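You operate a simulated robot arm through the tools that you are given. There is no shell and no other tool.

Carry out the task below with a simulated robot arm. There is one attempt and no reset: what you move stays moved.

TASK
Save the results to the stick with the program's number; put it back.
Fine: leave the results page showing.

It is judged by the outcome, as a careful person would: the job done as asked, and still so three seconds after it is handed in. It fails if anything else is knocked over, pushed out of place, dropped, spilled or broken.

THE ROBOT
A 7-joint arm with a two-finger parallel gripper, fixed in place. Base frame: the origin is on the floor under the middle of its stand, x ahead of it, y to its left, z up. Lengths are in m, angles in rad, forces in N, time in s.
It reaches about 1.112 m from its shoulder. Its first joint turns from -2.897 to 2.897 rad. Payload 3.43 kg.
Tool frame: the origin (TCP) lies between the finger pads and is the grasp point; the fingertips stand 0.034 m ahead of it; z points along the fingers, y is the line along which they close. The gripper opens to 0.128 m. The fingers are 0.024 m wide and 0.012 m thick; the gripper's body (0.048 by 0.13 m) begins 0.096 m behind the TCP.
Orientation is told as [roll, pitch, yaw] about the base's x, y, z axes, in that order, counted from this pose: with the fingers straight down and closing along the base's y, the tool's x points along the base's -x, its y along +y and its z along -z.

THE INTERFACE
- The arm moves only by the tool drive_tool. Its argument "motion" is a list that holds one entry, the list of rows, each a list of 7 numbers: the shift along the tool's x, y, z in units of 50 mm (1.0 is 50 mm), then the turn, a rotation vector about the tool's x, y, z in units of 6 degrees (1.0 is 6 degrees), then the closure, from 0 (fully open) to 1 (shut). In form: [[[dx, dy, dz, ax, ay, az, grip], ...]]. A call has 1 to 20 rows; each row shifts and turns the commanded pose from where the row before left it, along the tool's axes as they then stand. A call with a number of a shift or a turn outside -1 to 1 is refused whole. Each row takes 0.2 s and may step no farther than 0.05 m and 0.15 rad from the row before; otherwise, or with a gripper value out of range, the whole call is refused. Where a pose cannot be reached the arm comes as near as it can. A force on the tool above 40 N (or 10 N above the force at the start of the call, whichever is more), or a blocked arm, ends the call early, and 0.2 s more pass. Each finger travels about 0.153 m/s and halts on what it meets, pressing with about 25 N; the grip force reading is that of the motor and also rises with nothing between the fingers. The clock runs only during rows and for 0.2 s after the last one: add rows that do not move to give the fingers time. The reply holds the time, the measured pose of the TCP, the force on the tool along the base axes, the opening and the grip force, in the units named above and with some noise, with the torque about the TCP (base axes, N m) and any sound that the robot's microphone picked up.
- Cameras (640 x 400 px; columns grow to the right, rows downward): "scene" is fixed at [0.0522, 0.5015, 1.8185]; the picture's right is [-0.28, -0.96, 0.00], its down [-0.65, 0.19, -0.73] and it looks along [0.70, -0.21, -0.68] (base axes); focal length 351 px, centre (320, 200). "wrist" rides on the gripper at [0.076, -0.011, -0.16] in the tool frame; the picture's right is [0.15, 0.99, 0.00], its down [-0.88, 0.13, -0.46] and it looks along [-0.45, 0.07, 0.89] (tool axes); focal length 234 px, centre (320, 200). There is no depth. A picture from a camera that has moved, and an enlarged one, comes with that camera's place and axes in the base frame and with its lens.
- camera(camera): a new picture of that camera. No time passes.
- enlarge(camera, box): a new picture of the part [left, top, right, bottom] of that camera's present view, enlarged. No time passes.
- job_done(): hands the job in; it is judged then, once.

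Places have to be worked out from the pictures, the camera data and where the tool is seen. Open the gripper and draw the arm clear of the work before you hand the job in, unless the task says otherwise.

The tools are called after "Request:" as a command line: name --argument value ..., lists and objects as JSON in quotes. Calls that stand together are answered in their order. drive_tool: Moves the arm, as the interface text tells. Its arguments: {"type":"object","properties":{"motion":{"type":"array"}},"required":["motion"]} The other tools are called the same way: camera (camera) takes a picture; enlarge (camera, box) takes an enlarged picture of a part of a camera's view; job_done () hands the job in.

At the start:

```text
clock: 0.0
tcp_pos: [0.5121, 0.0815, 1.3365]
orientation: [-0.002, 0.001, 0.0]
ft_force: [0.3, 0.3, -0.2]
wrist_torque: [-0.01, -0.01, -0.05]
grip_width: 0.1281
gripper_force: 0.2
```

scene: 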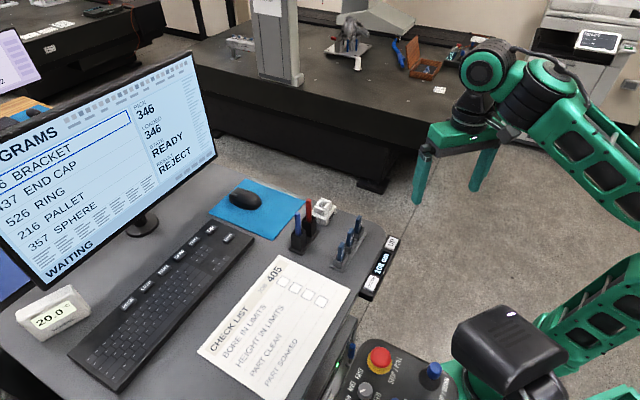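
wrist: 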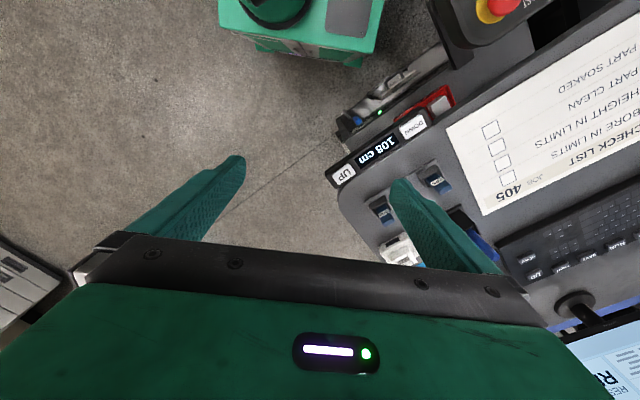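

I start by looking closely at the screen, the desk items and the stick holder before moving anything.

Request:
enlarge --camera "scene" --box '[0, 40, 230, 290]'

Request:
enlarge --camera "scene" --box '[270, 180, 430, 300]'

Request:
enlarge --camera "scene" --box '[60, 200, 370, 400]'

Request:
enlarge --camera "wrist" --box '[320, 60, 480, 280]'

```text
1.60 times, centred on (115, 165) of scene
camera zoom: at [0.0522, 0.5015, 1.8185], right [-0.28, -0.96, 0.0], down [-0.65, 0.19, -0.73], along [0.7, -0.21, -0.68], focal length 561 px, centre (648, 256)
```

zoom: 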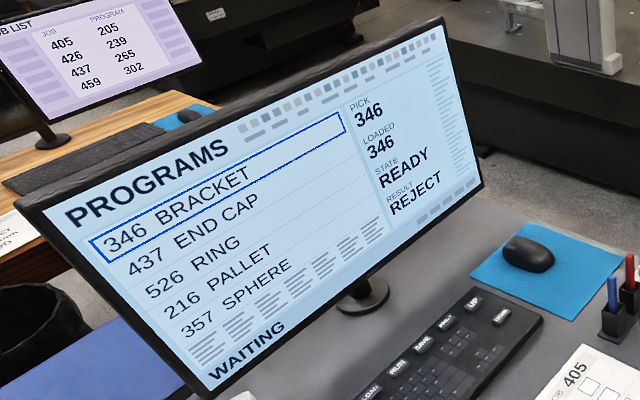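

```text
3.33 times, centred on (350, 240) of scene
camera zoom: at [0.0522, 0.5015, 1.8185], right [-0.28, -0.96, 0.0], down [-0.65, 0.19, -0.73], along [0.7, -0.21, -0.68], focal length 1170 px, centre (220, 67)
```

zoom: 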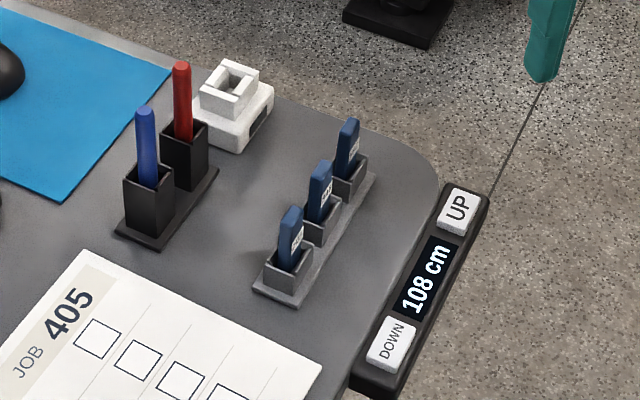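

```text
2.00 times, centred on (215, 300) of scene
camera zoom: at [0.0522, 0.5015, 1.8185], right [-0.28, -0.96, 0.0], down [-0.65, 0.19, -0.73], along [0.7, -0.21, -0.68], focal length 702 px, centre (530, 0)
```

zoom: 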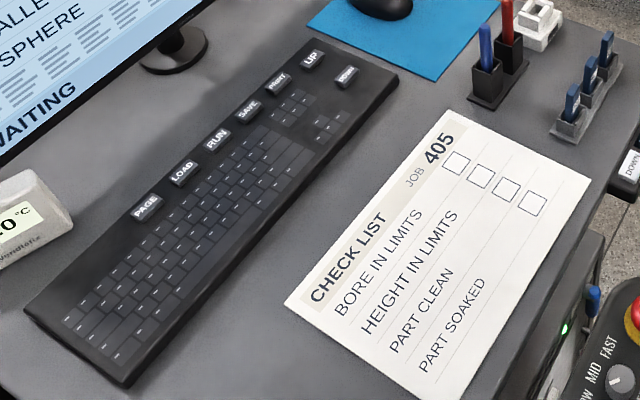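

```text
1.82 times, centred on (400, 170) of wrist
camera zoom: at [0.4356, 0.0707, 1.4963], right [-0.15, 0.99, 0.0], down [0.88, 0.13, 0.46], along [0.45, 0.07, -0.89], focal length 426 px, centre (174, 254)
```

zoom: 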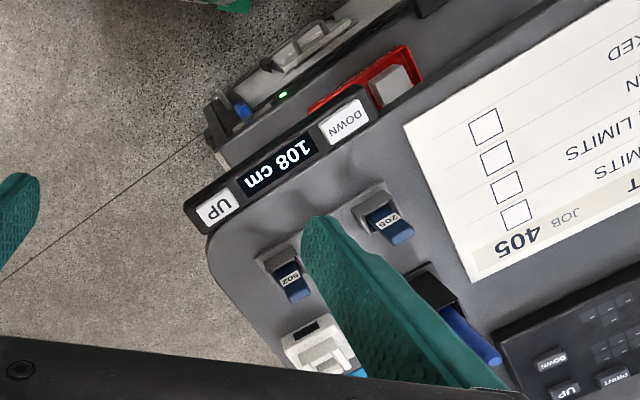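

The screen shows program 346 loaded and READY, with the keys PAGE, LOAD, RUN, SAVE, PRINT, UP and DOWN on the keyboard. I need to read the stick labels and find the port, so I zoom in further.

Request:
enlarge --camera "scene" --box '[325, 205, 375, 275]'

Request:
enlarge --camera "wrist" --box '[360, 160, 460, 240]'

Request:
enlarge --camera "scene" --box '[280, 300, 480, 400]'

Request:
enlarge --camera "wrist" --box '[320, 50, 480, 150]'

Request:
enlarge --camera "scene" --box '[0, 20, 60, 110]'

Request:
enlarge --camera "scene" --box '[120, 60, 220, 200]'

Request:
enlarge --camera "scene" --box '[110, 210, 250, 320]'

```text
5.71 times, centred on (350, 240) of scene
camera zoom: at [0.0522, 0.5015, 1.8185], right [-0.28, -0.96, 0.0], down [-0.65, 0.19, -0.73], along [0.7, -0.21, -0.68], focal length 2005 px, centre (149, -29)
```

zoom: 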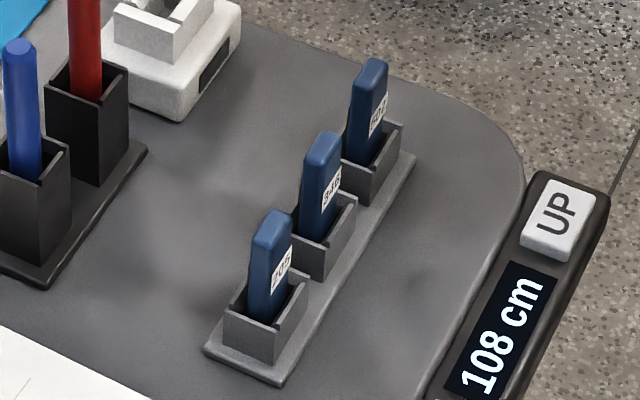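

```text
5.00 times, centred on (410, 200) of wrist
camera zoom: at [0.4356, 0.0707, 1.4963], right [-0.15, 0.99, 0.0], down [0.88, 0.13, 0.46], along [0.45, 0.07, -0.89], focal length 1171 px, centre (-130, 200)
```

zoom: 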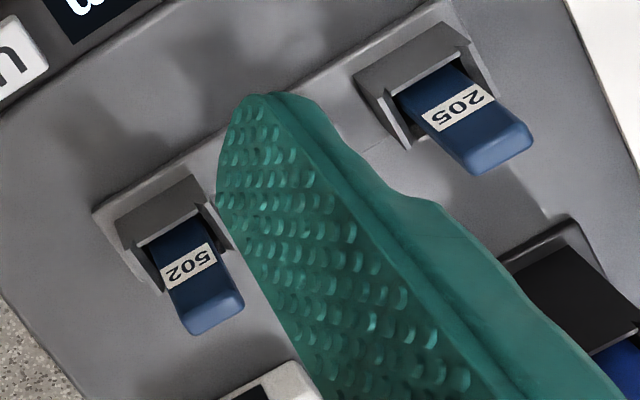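

```text
3.20 times, centred on (380, 350) of scene
camera zoom: at [0.0522, 0.5015, 1.8185], right [-0.28, -0.96, 0.0], down [-0.65, 0.19, -0.73], along [0.7, -0.21, -0.68], focal length 1123 px, centre (128, -280)
```

zoom: 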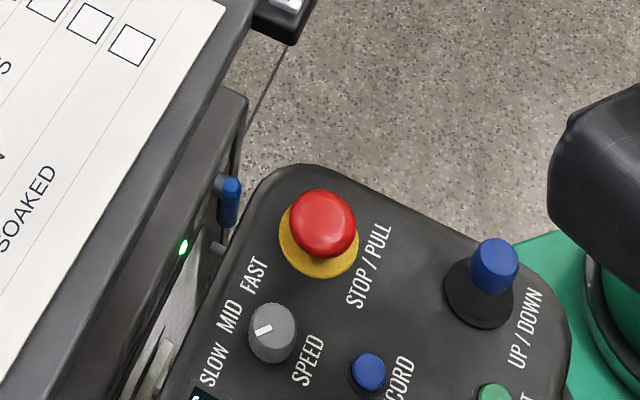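

```text
4.00 times, centred on (400, 100) of wrist
camera zoom: at [0.4356, 0.0707, 1.4963], right [-0.15, 0.99, 0.0], down [0.88, 0.13, 0.46], along [0.45, 0.07, -0.89], focal length 937 px, centre (0, 600)
```

zoom: 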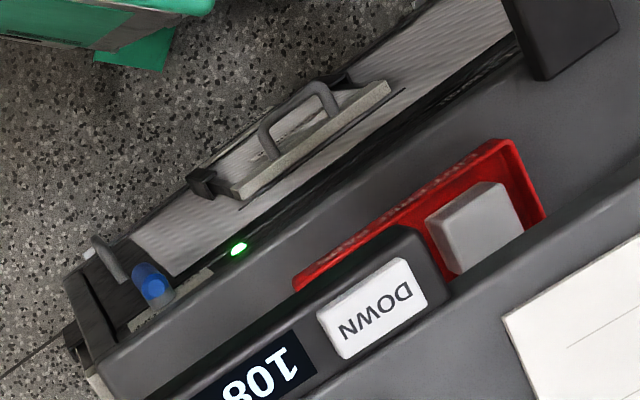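

```text
4.44 times, centred on (30, 65) of scene
camera zoom: at [0.0522, 0.5015, 1.8185], right [-0.28, -0.96, 0.0], down [-0.65, 0.19, -0.73], along [0.7, -0.21, -0.68], focal length 1560 px, centre (1609, 800)
```

zoom: 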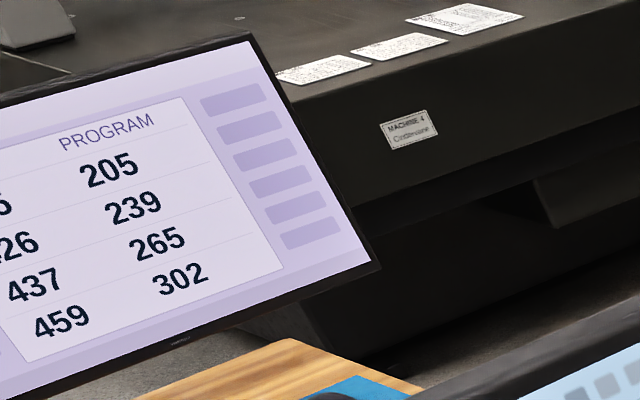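

```text
2.86 times, centred on (170, 130) of scene
camera zoom: at [0.0522, 0.5015, 1.8185], right [-0.28, -0.96, 0.0], down [-0.65, 0.19, -0.73], along [0.7, -0.21, -0.68], focal length 1002 px, centre (749, 400)
```

zoom: 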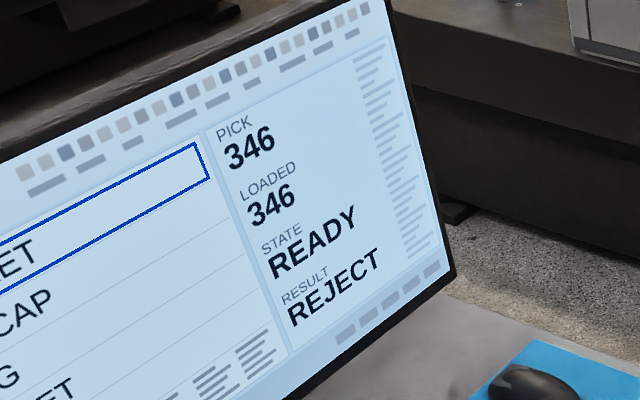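

```text
3.64 times, centred on (180, 265) of scene
camera zoom: at [0.0522, 0.5015, 1.8185], right [-0.28, -0.96, 0.0], down [-0.65, 0.19, -0.73], along [0.7, -0.21, -0.68], focal length 1276 px, centre (829, -36)
```

zoom: 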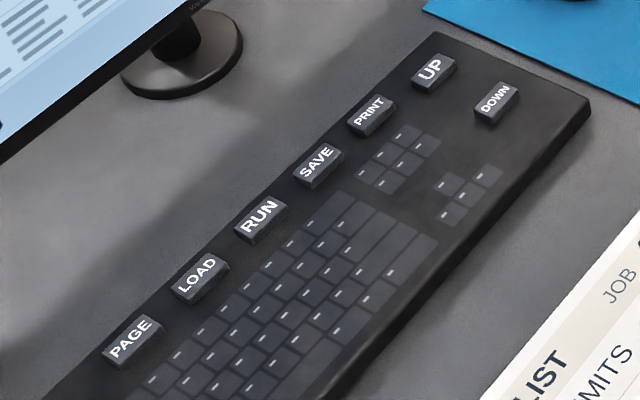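

The sticks appear to be 205, 346 and 502, standing in a diagonal row near (0.6, 0.25), and the desk top is about z = 1.08. I shift the gripper 0.15 m to the left, well above the desk, so the wrist camera looks straight at the holder and the white block.

Request:
drive_tool --motion '[[[0, 0.75, 0, 0, 0, 0, 0], [0, 0.75, 0, 0, 0, 0, 0], [0, 0.75, 0, 0, 0, 0, 0], [0, 0.75, 0, 0, 0, 0, 0], [0, 0, 0, 0, 0, 0, 0]]]'

Request:
camera --camera "wrist"

Request:
camera --camera "scene"

```text
clock: 1.2
tcp_pos: [0.4963, 0.2309, 1.3432]
orientation: [0.0, -0.012, 0.0]
ft_force: [0.4, 0.8, -0.1]
wrist_torque: [-0.01, 0.01, -0.03]
grip_width: 0.1282
gripper_force: 0.1
```

```text
taken
camera wrist: at [0.4173, 0.2204, 1.501], right [-0.15, 0.99, 0.0], down [0.88, 0.13, 0.47], along [0.46, 0.07, -0.88], focal length 234 px, centre (320, 200)
```

wrist: 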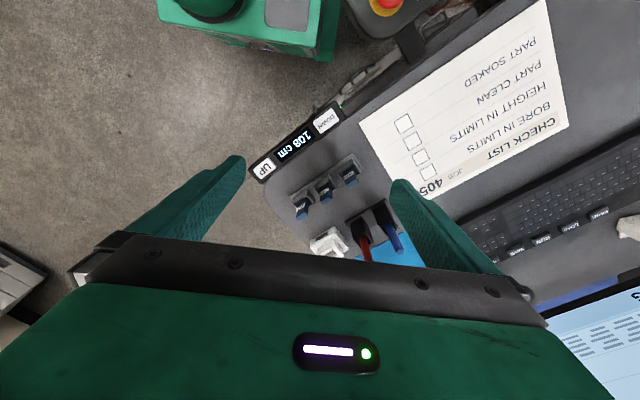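

```text
taken
```

scene: 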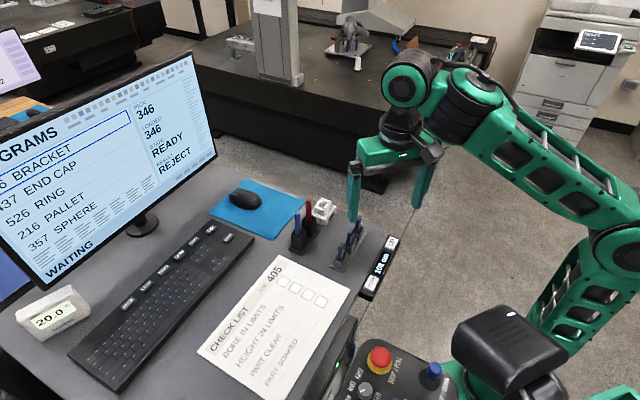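

The arm shifted as planned. I zoom in on the sticks, the white block and the area under the desk edge.

Request:
enlarge --camera "wrist" --box '[270, 140, 430, 270]'

Request:
enlarge --camera "wrist" --box '[310, 30, 450, 130]'

Request:
enlarge --camera "wrist" --box '[285, 150, 365, 220]'

Request:
enlarge --camera "scene" --box '[300, 190, 350, 225]'

Request:
enlarge --camera "scene" --box '[320, 320, 470, 400]'

```text
3.08 times, centred on (350, 205) of wrist
camera zoom: at [0.4173, 0.2204, 1.501], right [-0.15, 0.99, 0.0], down [0.88, 0.13, 0.47], along [0.46, 0.07, -0.88], focal length 720 px, centre (228, 185)
```

zoom: 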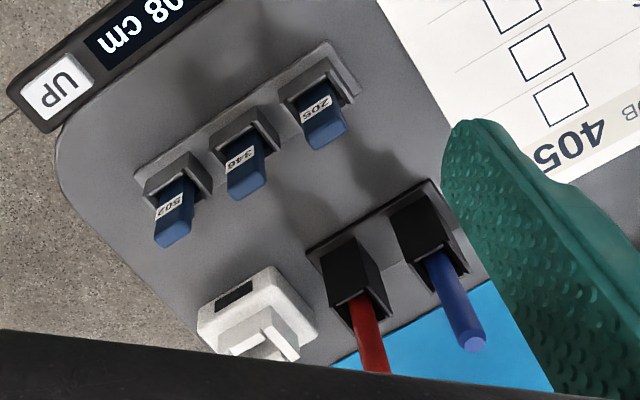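

```text
4.00 times, centred on (380, 80) of wrist
camera zoom: at [0.4173, 0.2204, 1.501], right [-0.15, 0.99, 0.0], down [0.88, 0.13, 0.47], along [0.46, 0.07, -0.88], focal length 937 px, centre (80, 680)
```

zoom: 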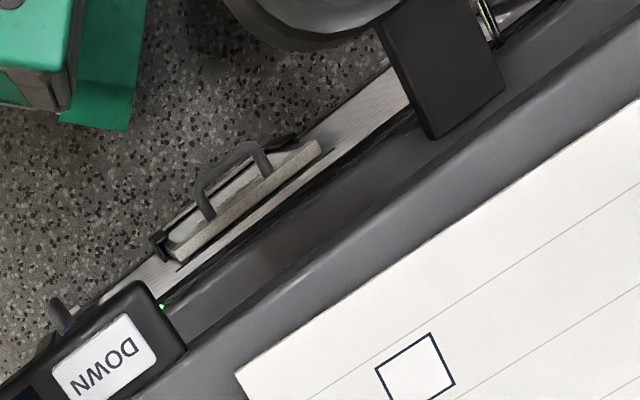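

```text
5.71 times, centred on (325, 185) of wrist
camera zoom: at [0.4173, 0.2204, 1.501], right [-0.15, 0.99, 0.0], down [0.88, 0.13, 0.47], along [0.46, 0.07, -0.88], focal length 1338 px, centre (291, 286)
```

zoom: 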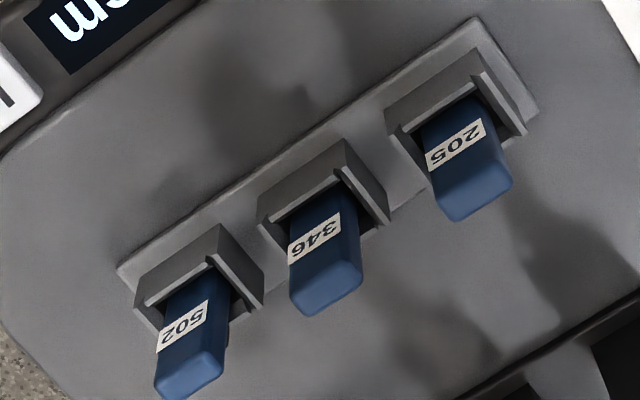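

```text
11.43 times, centred on (325, 208) of scene
camera zoom: at [0.0522, 0.5015, 1.8185], right [-0.28, -0.96, 0.0], down [-0.65, 0.19, -0.73], along [0.7, -0.21, -0.68], focal length 4010 px, centre (263, 114)
```

zoom: 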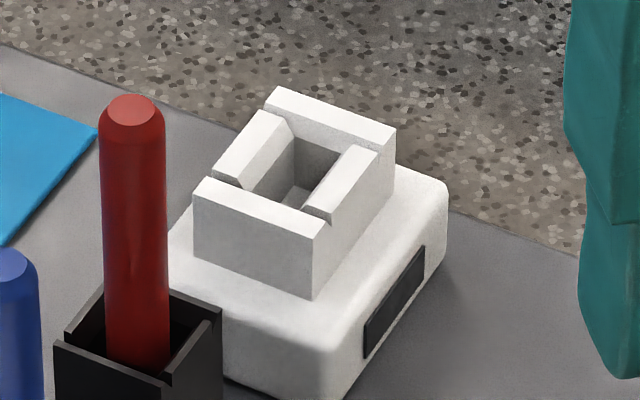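

```text
4.27 times, centred on (395, 360) of scene
camera zoom: at [0.0522, 0.5015, 1.8185], right [-0.28, -0.96, 0.0], down [-0.65, 0.19, -0.73], along [0.7, -0.21, -0.68], focal length 1497 px, centre (0, -483)
```

zoom: 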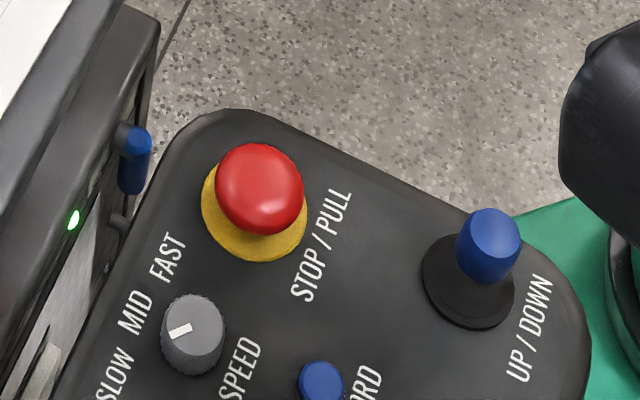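

The white block has a vertical socket on top like the stick holders, so it should be the stick dock, and the middle stick reads 346. I move forward 0.13 m at the same height, with the fingertips at about 1.31 and well above the pens at about 1.22, to see the dock and the holder from above.

Request:
drive_tool --motion '[[[-0.7, 0.1, 0, 0, 0, 0, 0], [-0.7, 0.1, 0, 0, 0, 0, 0], [-0.7, 0.1, 0, 0, 0, 0, 0], [-0.6, 0.1, 0, 0, 0, 0, 0], [0, 0, 0, 0, 0, 0, 0], [0, 0, 0, 0, 0, 0, 0]]]'

Request:
camera --camera "wrist"

Request:
camera --camera "scene"

```text
clock: 2.6
tcp_pos: [0.632, 0.2511, 1.3459]
orientation: [0.001, -0.013, 0.001]
ft_force: [-0.1, 1.2, -0.4]
wrist_torque: [0.01, -0.02, 0.0]
grip_width: 0.1279
gripper_force: 0.0
```

```text
taken
camera wrist: at [0.5526, 0.2402, 1.5034], right [-0.15, 0.99, 0.0], down [0.88, 0.13, 0.47], along [0.46, 0.07, -0.88], focal length 234 px, centre (320, 200)
```

wrist: 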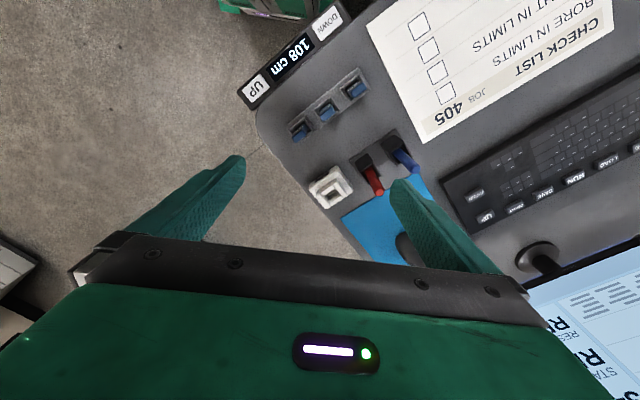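

```text
taken
```

scene: 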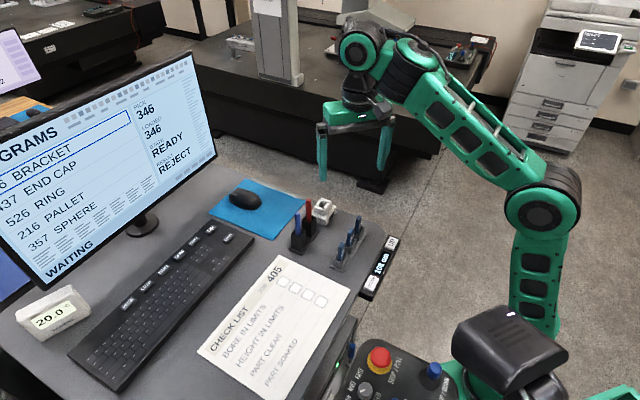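

The dock and all three sticks are now in view from above. I zoom in to locate them precisely.

Request:
enlarge --camera "wrist" --box '[280, 60, 420, 240]'

Request:
enlarge --camera "wrist" --box '[300, 160, 360, 215]'

Request:
enlarge --camera "wrist" --box '[285, 60, 375, 150]'

Request:
enlarge --camera "wrist" --box '[430, 90, 640, 290]'

```text
2.22 times, centred on (350, 150) of wrist
camera zoom: at [0.5526, 0.2402, 1.5034], right [-0.15, 0.99, 0.0], down [0.88, 0.13, 0.47], along [0.46, 0.07, -0.88], focal length 520 px, centre (253, 311)
```

zoom: 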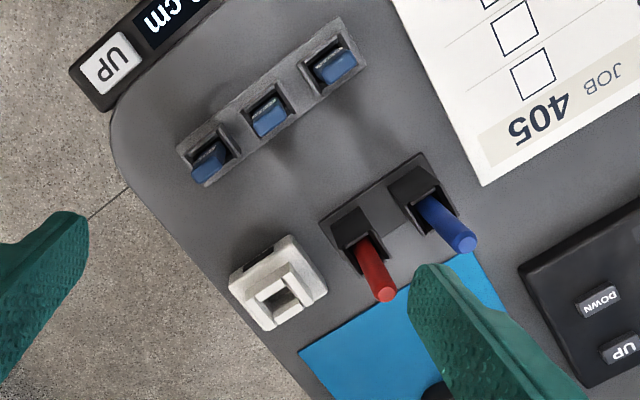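

```text
7.27 times, centred on (330, 188) of wrist
camera zoom: at [0.5526, 0.2402, 1.5034], right [-0.15, 0.99, 0.0], down [0.88, 0.13, 0.47], along [0.46, 0.07, -0.88], focal length 1703 px, centre (247, 291)
```

zoom: 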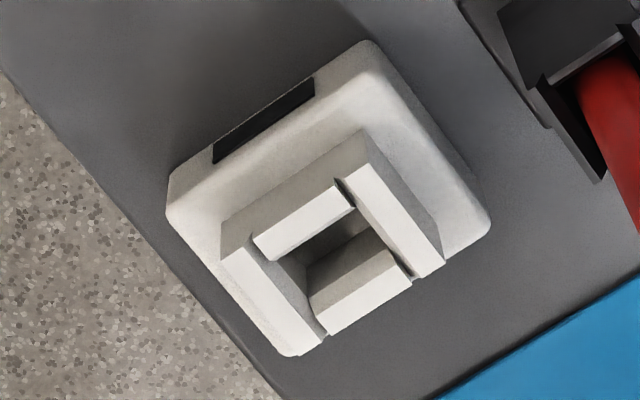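

```text
4.44 times, centred on (330, 105) of wrist
camera zoom: at [0.5526, 0.2402, 1.5034], right [-0.15, 0.99, 0.0], down [0.88, 0.13, 0.47], along [0.46, 0.07, -0.88], focal length 1041 px, centre (276, 622)
```

zoom: 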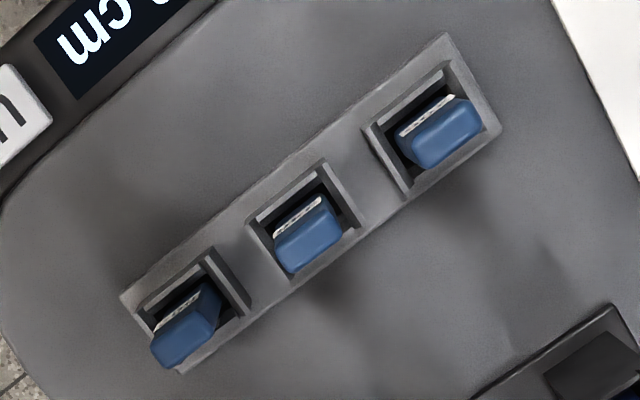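

```text
2.00 times, centred on (535, 190) of wrist
camera zoom: at [0.5526, 0.2402, 1.5034], right [-0.15, 0.99, 0.0], down [0.88, 0.13, 0.47], along [0.46, 0.07, -0.88], focal length 468 px, centre (-110, 220)
```

zoom: 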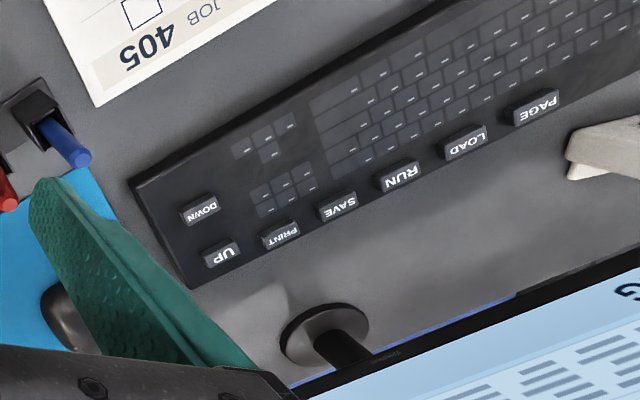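

I get tighter zooms on the dock socket and on stick 346 to measure their orientation.

Request:
enlarge --camera "wrist" --box '[308, 165, 352, 211]'

Request:
enlarge --camera "wrist" --box '[308, 90, 348, 125]'

```text
8.70 times, centred on (330, 188) of wrist
camera zoom: at [0.5526, 0.2402, 1.5034], right [-0.15, 0.99, 0.0], down [0.88, 0.13, 0.47], along [0.46, 0.07, -0.88], focal length 2036 px, centre (233, 304)
```

zoom: 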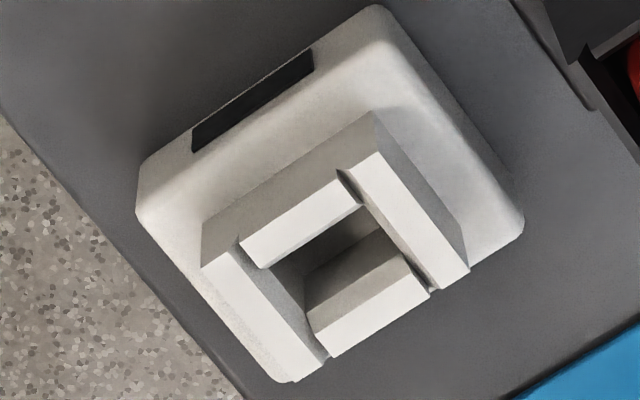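

```text
11.43 times, centred on (328, 108) of wrist
camera zoom: at [0.5526, 0.2402, 1.5034], right [-0.15, 0.99, 0.0], down [0.88, 0.13, 0.47], along [0.46, 0.07, -0.88], focal length 2676 px, centre (229, 1257)
```

zoom: 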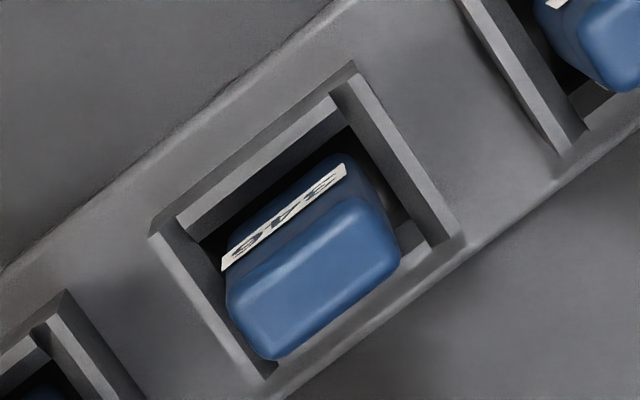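

The stick is about 0.02 × 0.011 m with its wide side along the row at 45°. The top of stick 346 is near (0.596, 0.257, 1.165), and the dock socket is near (0.738, 0.290) with its rim at about 1.127. I turn the gripper to yaw −45° so it closes across the stick's thin side, and hover over stick 346.

Request:
drive_tool --motion '[[[0.37, 0.05, 0, 0, 0, 0, 0.3], [0.37, 0.06, 0, 0, 0, 0, 0.3], [0, 0, 0, 0, 0, 0.94, 0.4], [0, 0, 0, 0, 0, 0.94, 0.4], [0, 0, 0, 0, 0, 0.94, 0.4], [0, 0, 0, 0, 0, 0.94, 0.4], [0, 0, 0, 0, 0, 0.94, 0.4], [0, 0, 0, 0, 0, 0.94, 0.4], [0, 0, 0, 0, 0, 0.94, 0.4], [0, 0, 0, 0, 0, 0.92, 0.4], [0, 0, 0, 0, 0, 0, 0.4], [0, 0, 0, 0, 0, 0, 0.4]]]'

Request:
camera --camera "wrist"

Request:
camera --camera "scene"

```text
clock: 5.2
tcp_pos: [0.5946, 0.2563, 1.3444]
orientation: [0.008, -0.009, -0.786]
ft_force: [0.3, -0.7, -0.8]
wrist_torque: [0.02, 0.0, 0.01]
grip_width: 0.0769
gripper_force: 0.1
```

```text
taken
camera wrist: at [0.5296, 0.3027, 1.503], right [0.6, 0.8, 0.01], down [0.71, -0.53, 0.46], along [0.38, -0.27, -0.89], focal length 234 px, centre (320, 200)
```

wrist: 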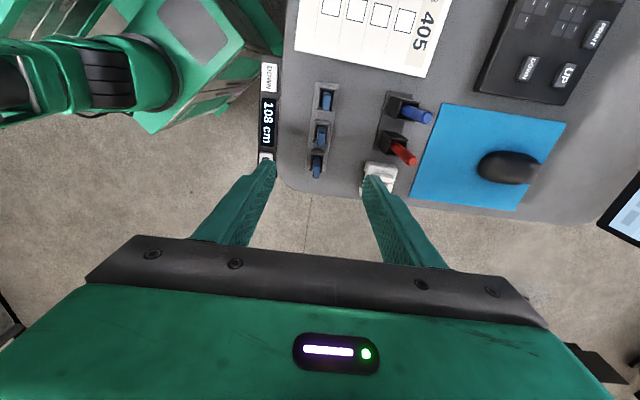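

```text
taken
```

scene: 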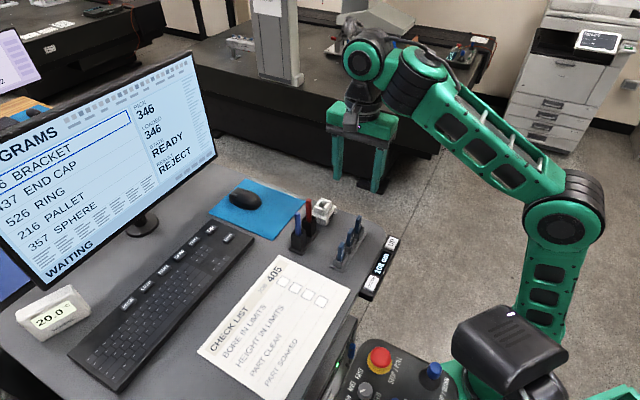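

The gripper is at yaw −0.786 and the row now runs vertically in the wrist view. I zoom in to refine the stick's position.

Request:
enlarge --camera "wrist" --box '[295, 75, 345, 185]'

Request:
enlarge --camera "wrist" --box '[355, 85, 425, 200]'

Request:
enlarge --camera "wrist" --box '[305, 115, 340, 155]'

```text
3.64 times, centred on (320, 130) of wrist
camera zoom: at [0.5296, 0.3027, 1.503], right [0.6, 0.8, 0.01], down [0.71, -0.53, 0.46], along [0.38, -0.27, -0.89], focal length 852 px, centre (320, 454)
```

zoom: 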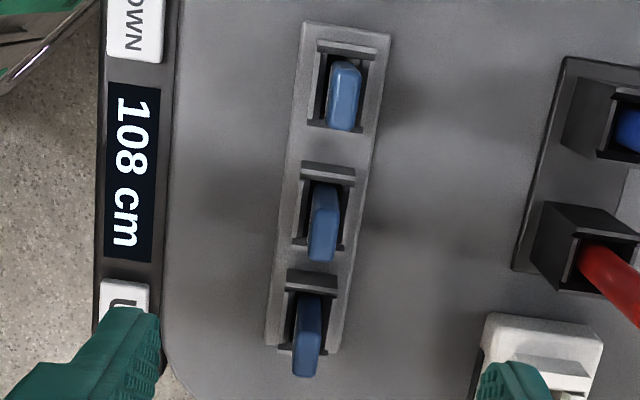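

```text
3.48 times, centred on (390, 142) of wrist
camera zoom: at [0.5296, 0.3027, 1.503], right [0.6, 0.8, 0.01], down [0.71, -0.53, 0.46], along [0.38, -0.27, -0.89], focal length 814 px, centre (76, 400)
```

zoom: 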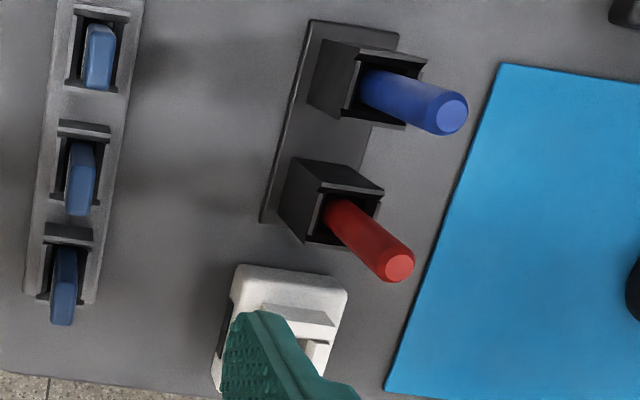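

```text
10.00 times, centred on (322, 135) of wrist
camera zoom: at [0.5296, 0.3027, 1.503], right [0.6, 0.8, 0.01], down [0.71, -0.53, 0.46], along [0.38, -0.27, -0.89], focal length 2342 px, centre (295, 850)
```

zoom: 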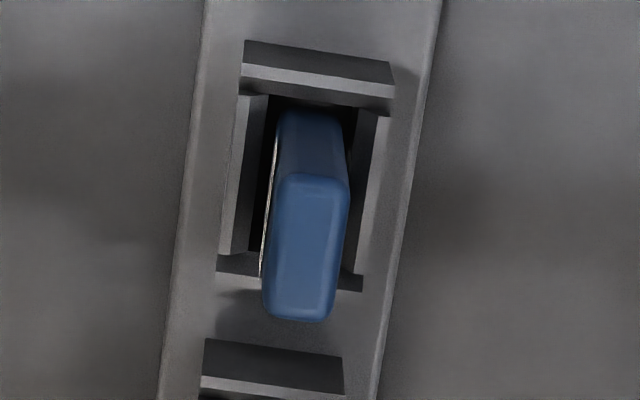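

Stick 346's top works out to about (0.596, 0.258, 1.16), within 2 mm of the TCP. I descend 0.12 m and check the alignment before going lower.

Request:
drive_tool --motion '[[[0, 0.04, 0.6, 0, 0, 0, 0.5], [0, 0, 0.6, 0, 0, 0, 0.5], [0, 0, 0.6, 0, 0, 0, 0.5], [0, 0, 0.6, 0, 0, 0, 0.5], [0, 0, 0, 0, 0, 0, 0.5], [0, 0, 0, 0, 0, 0, 0.5]]]'

Request:
camera --camera "wrist"

Request:
enlarge --camera "scene" --box '[280, 160, 420, 280]'

```text
clock: 6.6
tcp_pos: [0.5984, 0.259, 1.2256]
orientation: [0.009, -0.004, -0.786]
ft_force: [0.0, 0.1, -0.6]
wrist_torque: [0.02, 0.01, 0.01]
grip_width: 0.0642
gripper_force: 0.1
```

```text
taken
camera wrist: at [0.535, 0.3038, 1.3849], right [0.6, 0.8, 0.01], down [0.71, -0.53, 0.46], along [0.37, -0.27, -0.89], focal length 234 px, centre (320, 200)
```

wrist: 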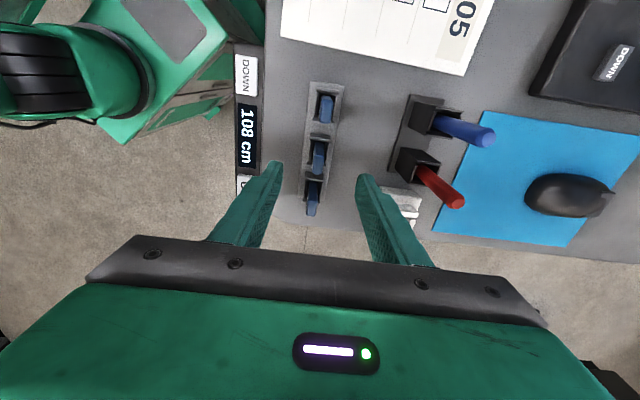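

```text
3.33 times, centred on (350, 220) of scene
camera zoom: at [0.0522, 0.5015, 1.8185], right [-0.28, -0.96, 0.0], down [-0.65, 0.19, -0.73], along [0.7, -0.21, -0.68], focal length 1170 px, centre (220, 133)
```

zoom: 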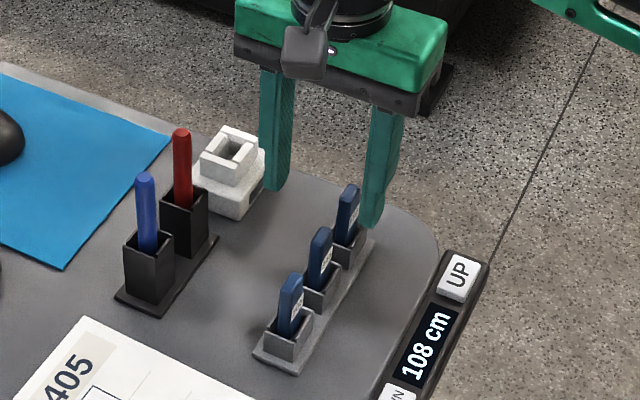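

The stick looks centred between the fingers. I zoom in once more to check before the final descent.

Request:
enlarge --camera "wrist" --box '[260, 70, 400, 230]'

Request:
enlarge --camera "wrist" --box '[300, 120, 340, 190]'

```text
2.50 times, centred on (330, 150) of wrist
camera zoom: at [0.535, 0.3038, 1.3849], right [0.6, 0.8, 0.01], down [0.71, -0.53, 0.46], along [0.37, -0.27, -0.89], focal length 585 px, centre (295, 325)
```

zoom: 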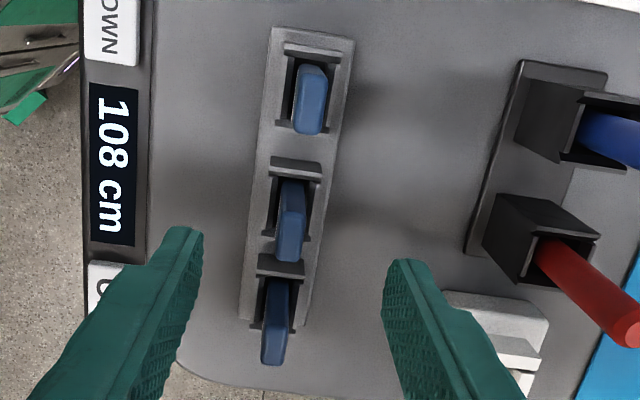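

```text
5.71 times, centred on (320, 155) of wrist
camera zoom: at [0.535, 0.3038, 1.3849], right [0.6, 0.8, 0.01], down [0.71, -0.53, 0.46], along [0.37, -0.27, -0.89], focal length 1338 px, centre (320, 457)
```

zoom: 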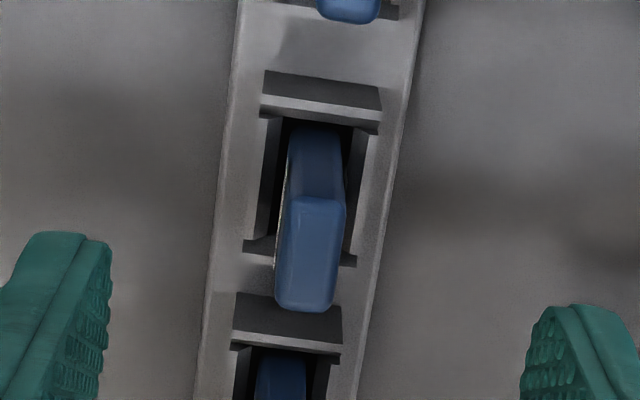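

The stick is within about 1–2 mm of the grip centre. I descend to TCP z ≈ 1.163, with fingertips at about 1.129 and above the holder rim at about 1.113, and then close.

Request:
drive_tool --motion '[[[0.03, -0.05, 0.5, 0, 0, 0, 0.5], [0, 0, 0.5, 0, 0, 0, 0.5], [0, 0, 0.25, 0, 0, 0, 0.5], [0, 0, 0, 0, 0, 0, 0.5], [0, 0, 0, 0, 0, 0, 0.5]]]'

Request:
camera --camera "wrist"

Request:
enlarge --camera "scene" --box '[300, 180, 400, 280]'

```text
clock: 7.8
tcp_pos: [0.5941, 0.26, 1.1631]
orientation: [0.008, -0.008, -0.786]
ft_force: [0.0, -0.7, 0.1]
wrist_torque: [-0.01, 0.0, -0.01]
grip_width: 0.064
gripper_force: 0.1
```

```text
taken
camera wrist: at [0.5307, 0.3041, 1.3203], right [0.6, 0.8, 0.01], down [0.71, -0.53, 0.46], along [0.38, -0.27, -0.89], focal length 234 px, centre (320, 200)
```

wrist: 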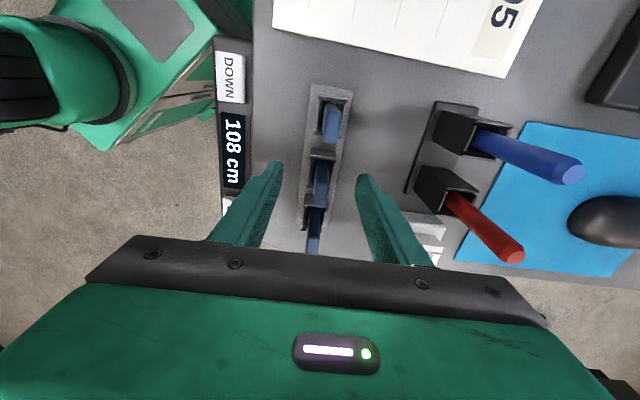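

```text
4.00 times, centred on (350, 230) of scene
camera zoom: at [0.0522, 0.5015, 1.8185], right [-0.28, -0.96, 0.0], down [-0.65, 0.19, -0.73], along [0.7, -0.21, -0.68], focal length 1404 px, centre (200, 80)
```

zoom: 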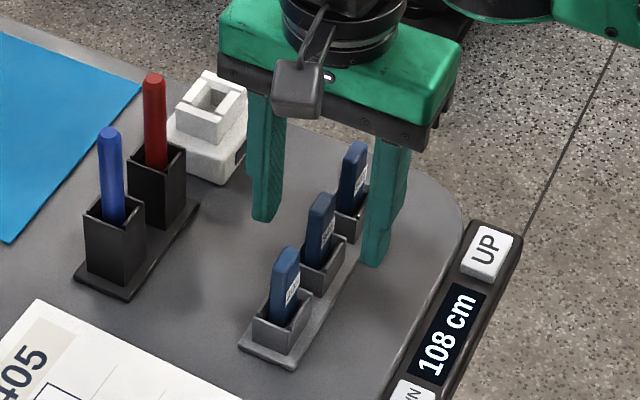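

The fingers are at the grasp height. I check the image to confirm that the pads line up with stick 346 along the row.

Request:
enlarge --camera "wrist" --box '[250, 130, 390, 260]'

Request:
enlarge --camera "scene" --box '[350, 205, 400, 260]'

```text
3.08 times, centred on (320, 195) of wrist
camera zoom: at [0.5307, 0.3041, 1.3203], right [0.6, 0.8, 0.01], down [0.71, -0.53, 0.46], along [0.38, -0.27, -0.89], focal length 720 px, centre (320, 215)
```

zoom: 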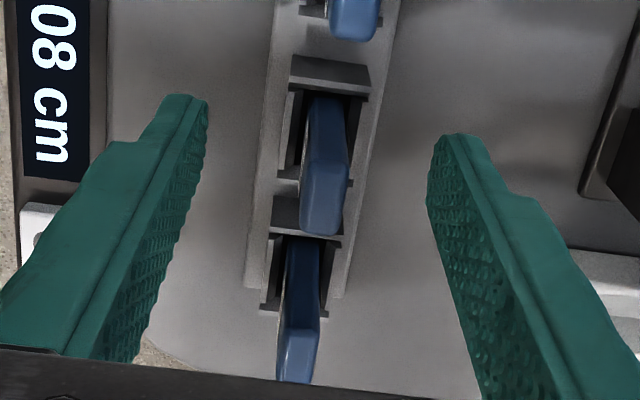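

```text
7.27 times, centred on (375, 232) of scene
camera zoom: at [0.0522, 0.5015, 1.8185], right [-0.28, -0.96, 0.0], down [-0.65, 0.19, -0.73], along [0.7, -0.21, -0.68], focal length 2552 px, centre (-80, -36)
```

zoom: 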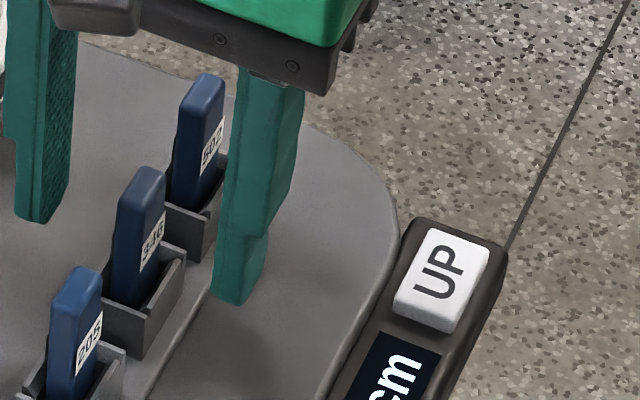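

In the wrist view the stick is about 1.5 mm off along the closing axis and centred along the row. I correct by 1.5 mm and close on it.

Request:
drive_tool --motion '[[[0, 0.03, 0, 0, 0, 0, 0.5], [0, 0, 0, 0, 0, 0, 0.7], [0, 0, 0, 0, 0, 0, 0.85], [0, 0, 0, 0, 0, 0, 1], [0, 0, 0, 0, 0, 0, 1], [0, 0, 0, 0, 0, 0, 1]]]'

Request:
camera --camera "wrist"

Request:
enlarge --camera "scene" --box '[310, 180, 400, 280]'

```text
clock: 9.2
tcp_pos: [0.5957, 0.2588, 1.1619]
orientation: [0.009, -0.005, -0.786]
ft_force: [-0.2, 0.8, -0.2]
wrist_torque: [0.0, 0.02, -0.01]
grip_width: 0.0091
gripper_force: 24.7
```

```text
taken
camera wrist: at [0.5314, 0.3049, 1.3203], right [0.6, 0.8, 0.01], down [0.71, -0.53, 0.46], along [0.38, -0.27, -0.89], focal length 234 px, centre (320, 200)
```

wrist: 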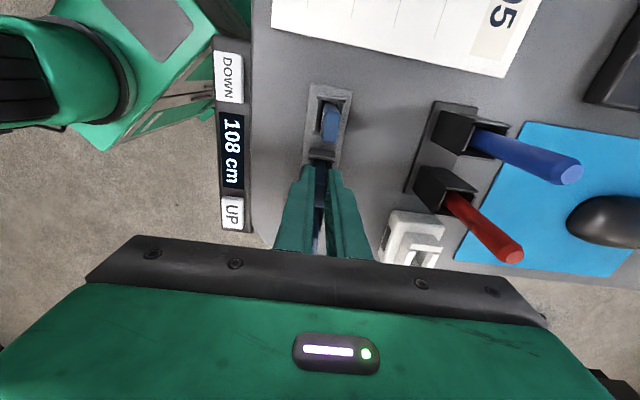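

```text
4.00 times, centred on (355, 230) of scene
camera zoom: at [0.0522, 0.5015, 1.8185], right [-0.28, -0.96, 0.0], down [-0.65, 0.19, -0.73], along [0.7, -0.21, -0.68], focal length 1404 px, centre (180, 80)
```

zoom: 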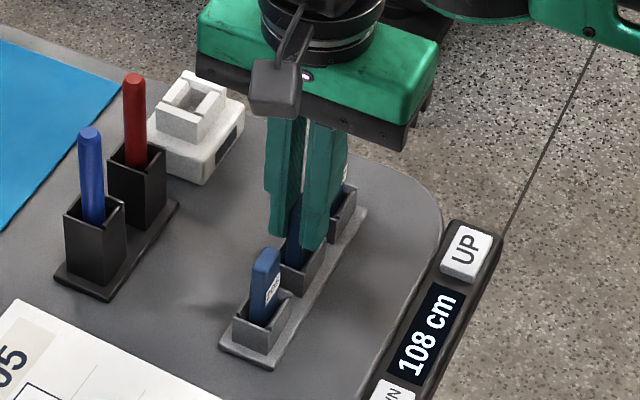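

The stick is gripped at 9 mm width. I lift it straight up by 0.11 m and check that it comes out cleanly.

Request:
drive_tool --motion '[[[0, 0, -0.3, 0, 0, 0, 1], [0, 0, -0.5, 0, 0, 0, 1], [0, 0, -0.5, 0, 0, 0, 1], [0, 0, -0.5, 0, 0, 0, 1], [0, 0, -0.4, 0, 0, 0, 1], [0, 0, 0, 0, 0, 0, 1], [0, 0, 0, 0, 0, 0, 1]]]'

Request:
camera --camera "wrist"

Request:
enlarge --camera "scene" --box '[290, 150, 400, 280]'

```text
clock: 10.8
tcp_pos: [0.5978, 0.2597, 1.272]
orientation: [0.01, -0.004, -0.784]
ft_force: [-0.2, 0.0, 0.4]
wrist_torque: [-0.01, 0.0, 0.0]
grip_width: 0.0094
gripper_force: 25.4
```

```text
taken
camera wrist: at [0.5331, 0.3053, 1.4304], right [0.6, 0.8, 0.01], down [0.71, -0.53, 0.46], along [0.37, -0.27, -0.89], focal length 234 px, centre (320, 200)
```

wrist: 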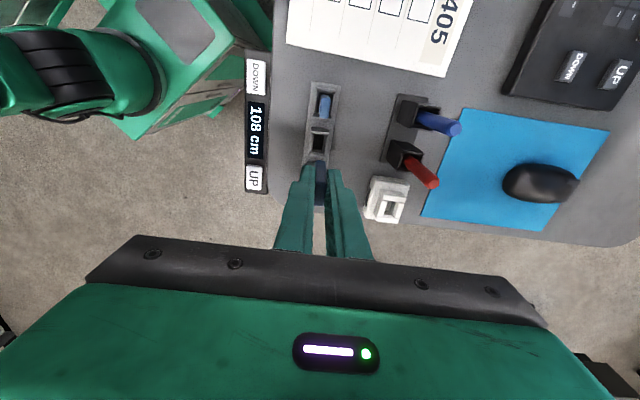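

```text
3.08 times, centred on (345, 215) of scene
camera zoom: at [0.0522, 0.5015, 1.8185], right [-0.28, -0.96, 0.0], down [-0.65, 0.19, -0.73], along [0.7, -0.21, -0.68], focal length 1080 px, centre (243, 154)
```

zoom: 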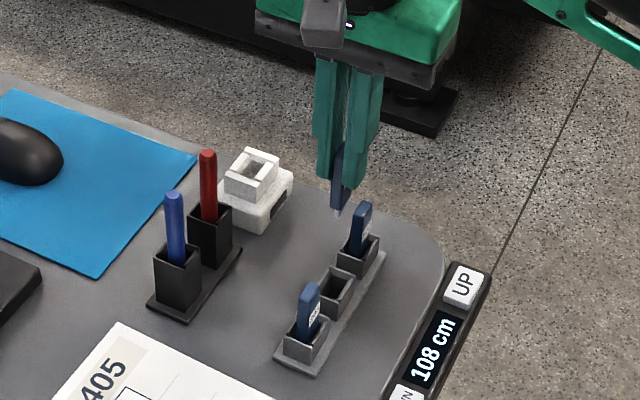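

Stick 346 is out and its metal tip is at about z = 1.203, so it is about 70 mm long. I zoom on the dock from this viewpoint to pin down the socket's position.

Request:
enlarge --camera "wrist" --box '[355, 165, 420, 235]'

Request:
enlarge --camera "wrist" --box '[270, 70, 380, 220]'

Request:
enlarge --camera "scene" --box '[305, 190, 345, 230]'

```text
5.71 times, centred on (388, 200) of wrist
camera zoom: at [0.5331, 0.3053, 1.4304], right [0.6, 0.8, 0.01], down [0.71, -0.53, 0.46], along [0.37, -0.27, -0.89], focal length 1338 px, centre (-66, 200)
```

zoom: 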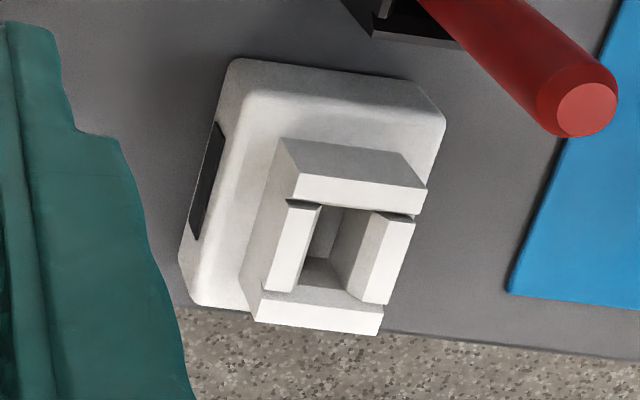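

```text
2.67 times, centred on (325, 145) of wrist
camera zoom: at [0.5331, 0.3053, 1.4304], right [0.6, 0.8, 0.01], down [0.71, -0.53, 0.46], along [0.37, -0.27, -0.89], focal length 624 px, centre (307, 347)
```

zoom: 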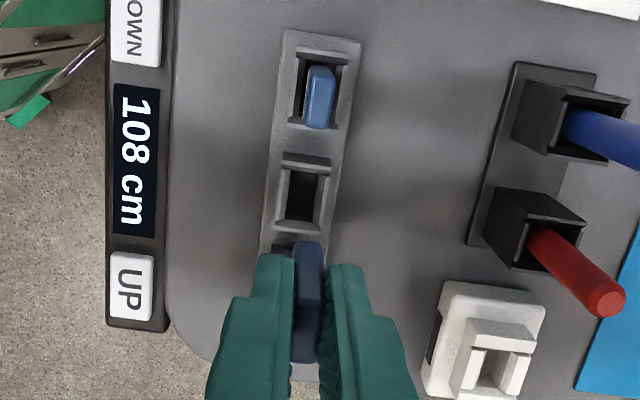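

```text
10.00 times, centred on (325, 210) of scene
camera zoom: at [0.0522, 0.5015, 1.8185], right [-0.28, -0.96, 0.0], down [-0.65, 0.19, -0.73], along [0.7, -0.21, -0.68], focal length 3509 px, centre (270, 100)
```

zoom: 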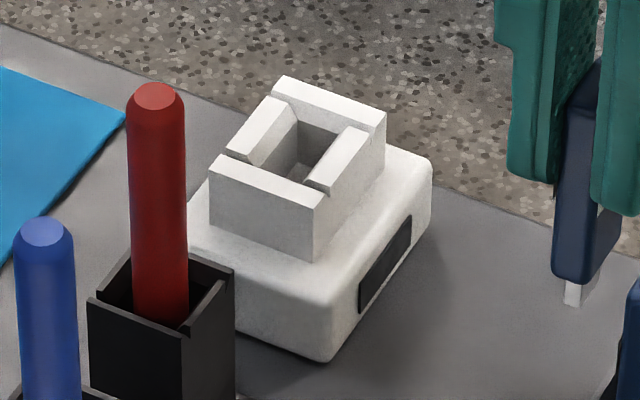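

The socket centre works out to (0.737, 0.291), which agrees with my earlier estimate. I translate the stick to hover over it at the current height, with the tip at about 1.20 and clear of the dock rim and the pens.

Request:
drive_tool --motion '[[[-0.38, 0.6, 0, 0, 0, 0, 1], [-0.38, 0.6, 0, 0, 0, 0, 1], [-0.38, 0.6, 0, 0, 0, 0, 1], [-0.39, 0.61, 0, 0, 0, 0, 1], [0, 0, 0, 0, 0, 0, 1], [0, 0, 0, 0, 0, 0, 1]]]'

Request:
camera --camera "wrist"

Request:
enlarge --camera "scene" --box '[285, 160, 365, 230]'

Request:
camera --camera "scene"

```text
clock: 12.2
tcp_pos: [0.7343, 0.2907, 1.2744]
orientation: [0.008, -0.006, -0.786]
ft_force: [-0.7, -0.3, 0.1]
wrist_torque: [-0.03, -0.04, -0.02]
grip_width: 0.0096
gripper_force: 25.2
```

```text
taken
camera wrist: at [0.67, 0.3361, 1.4322], right [0.6, 0.8, 0.01], down [0.71, -0.53, 0.46], along [0.38, -0.27, -0.89], focal length 234 px, centre (320, 200)
```

wrist: 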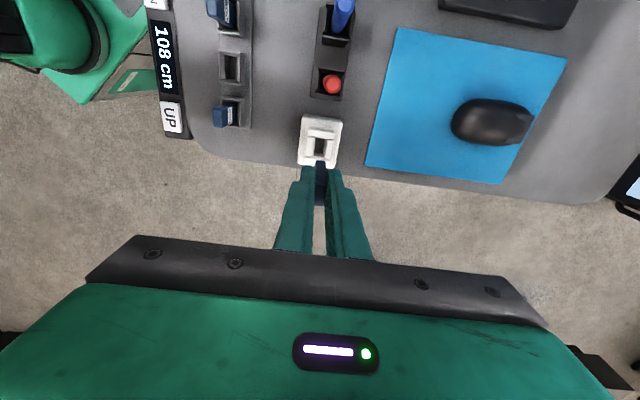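

```text
5.71 times, centred on (325, 195) of scene
camera zoom: at [0.0522, 0.5015, 1.8185], right [-0.28, -0.96, 0.0], down [-0.65, 0.19, -0.73], along [0.7, -0.21, -0.68], focal length 2005 px, centre (291, 229)
```

zoom: 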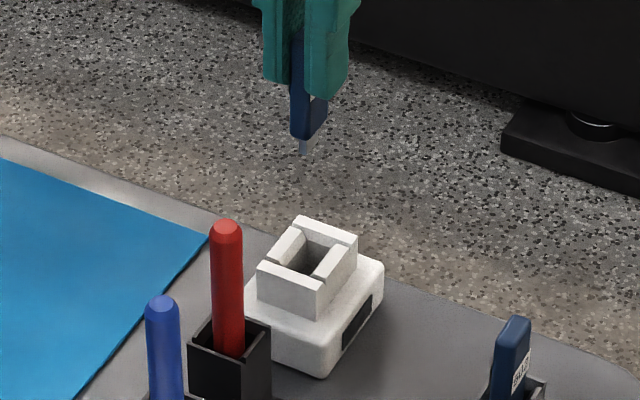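

```text
taken
```

scene: 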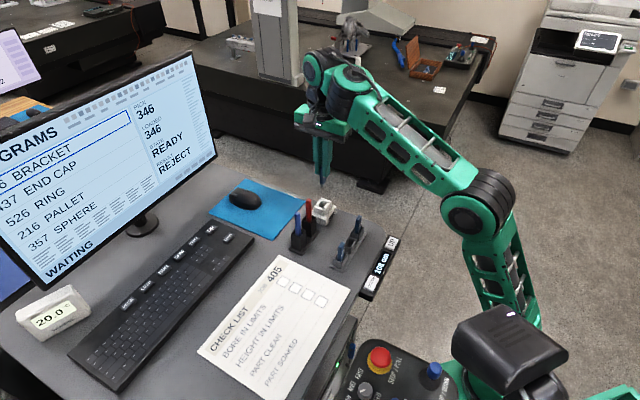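

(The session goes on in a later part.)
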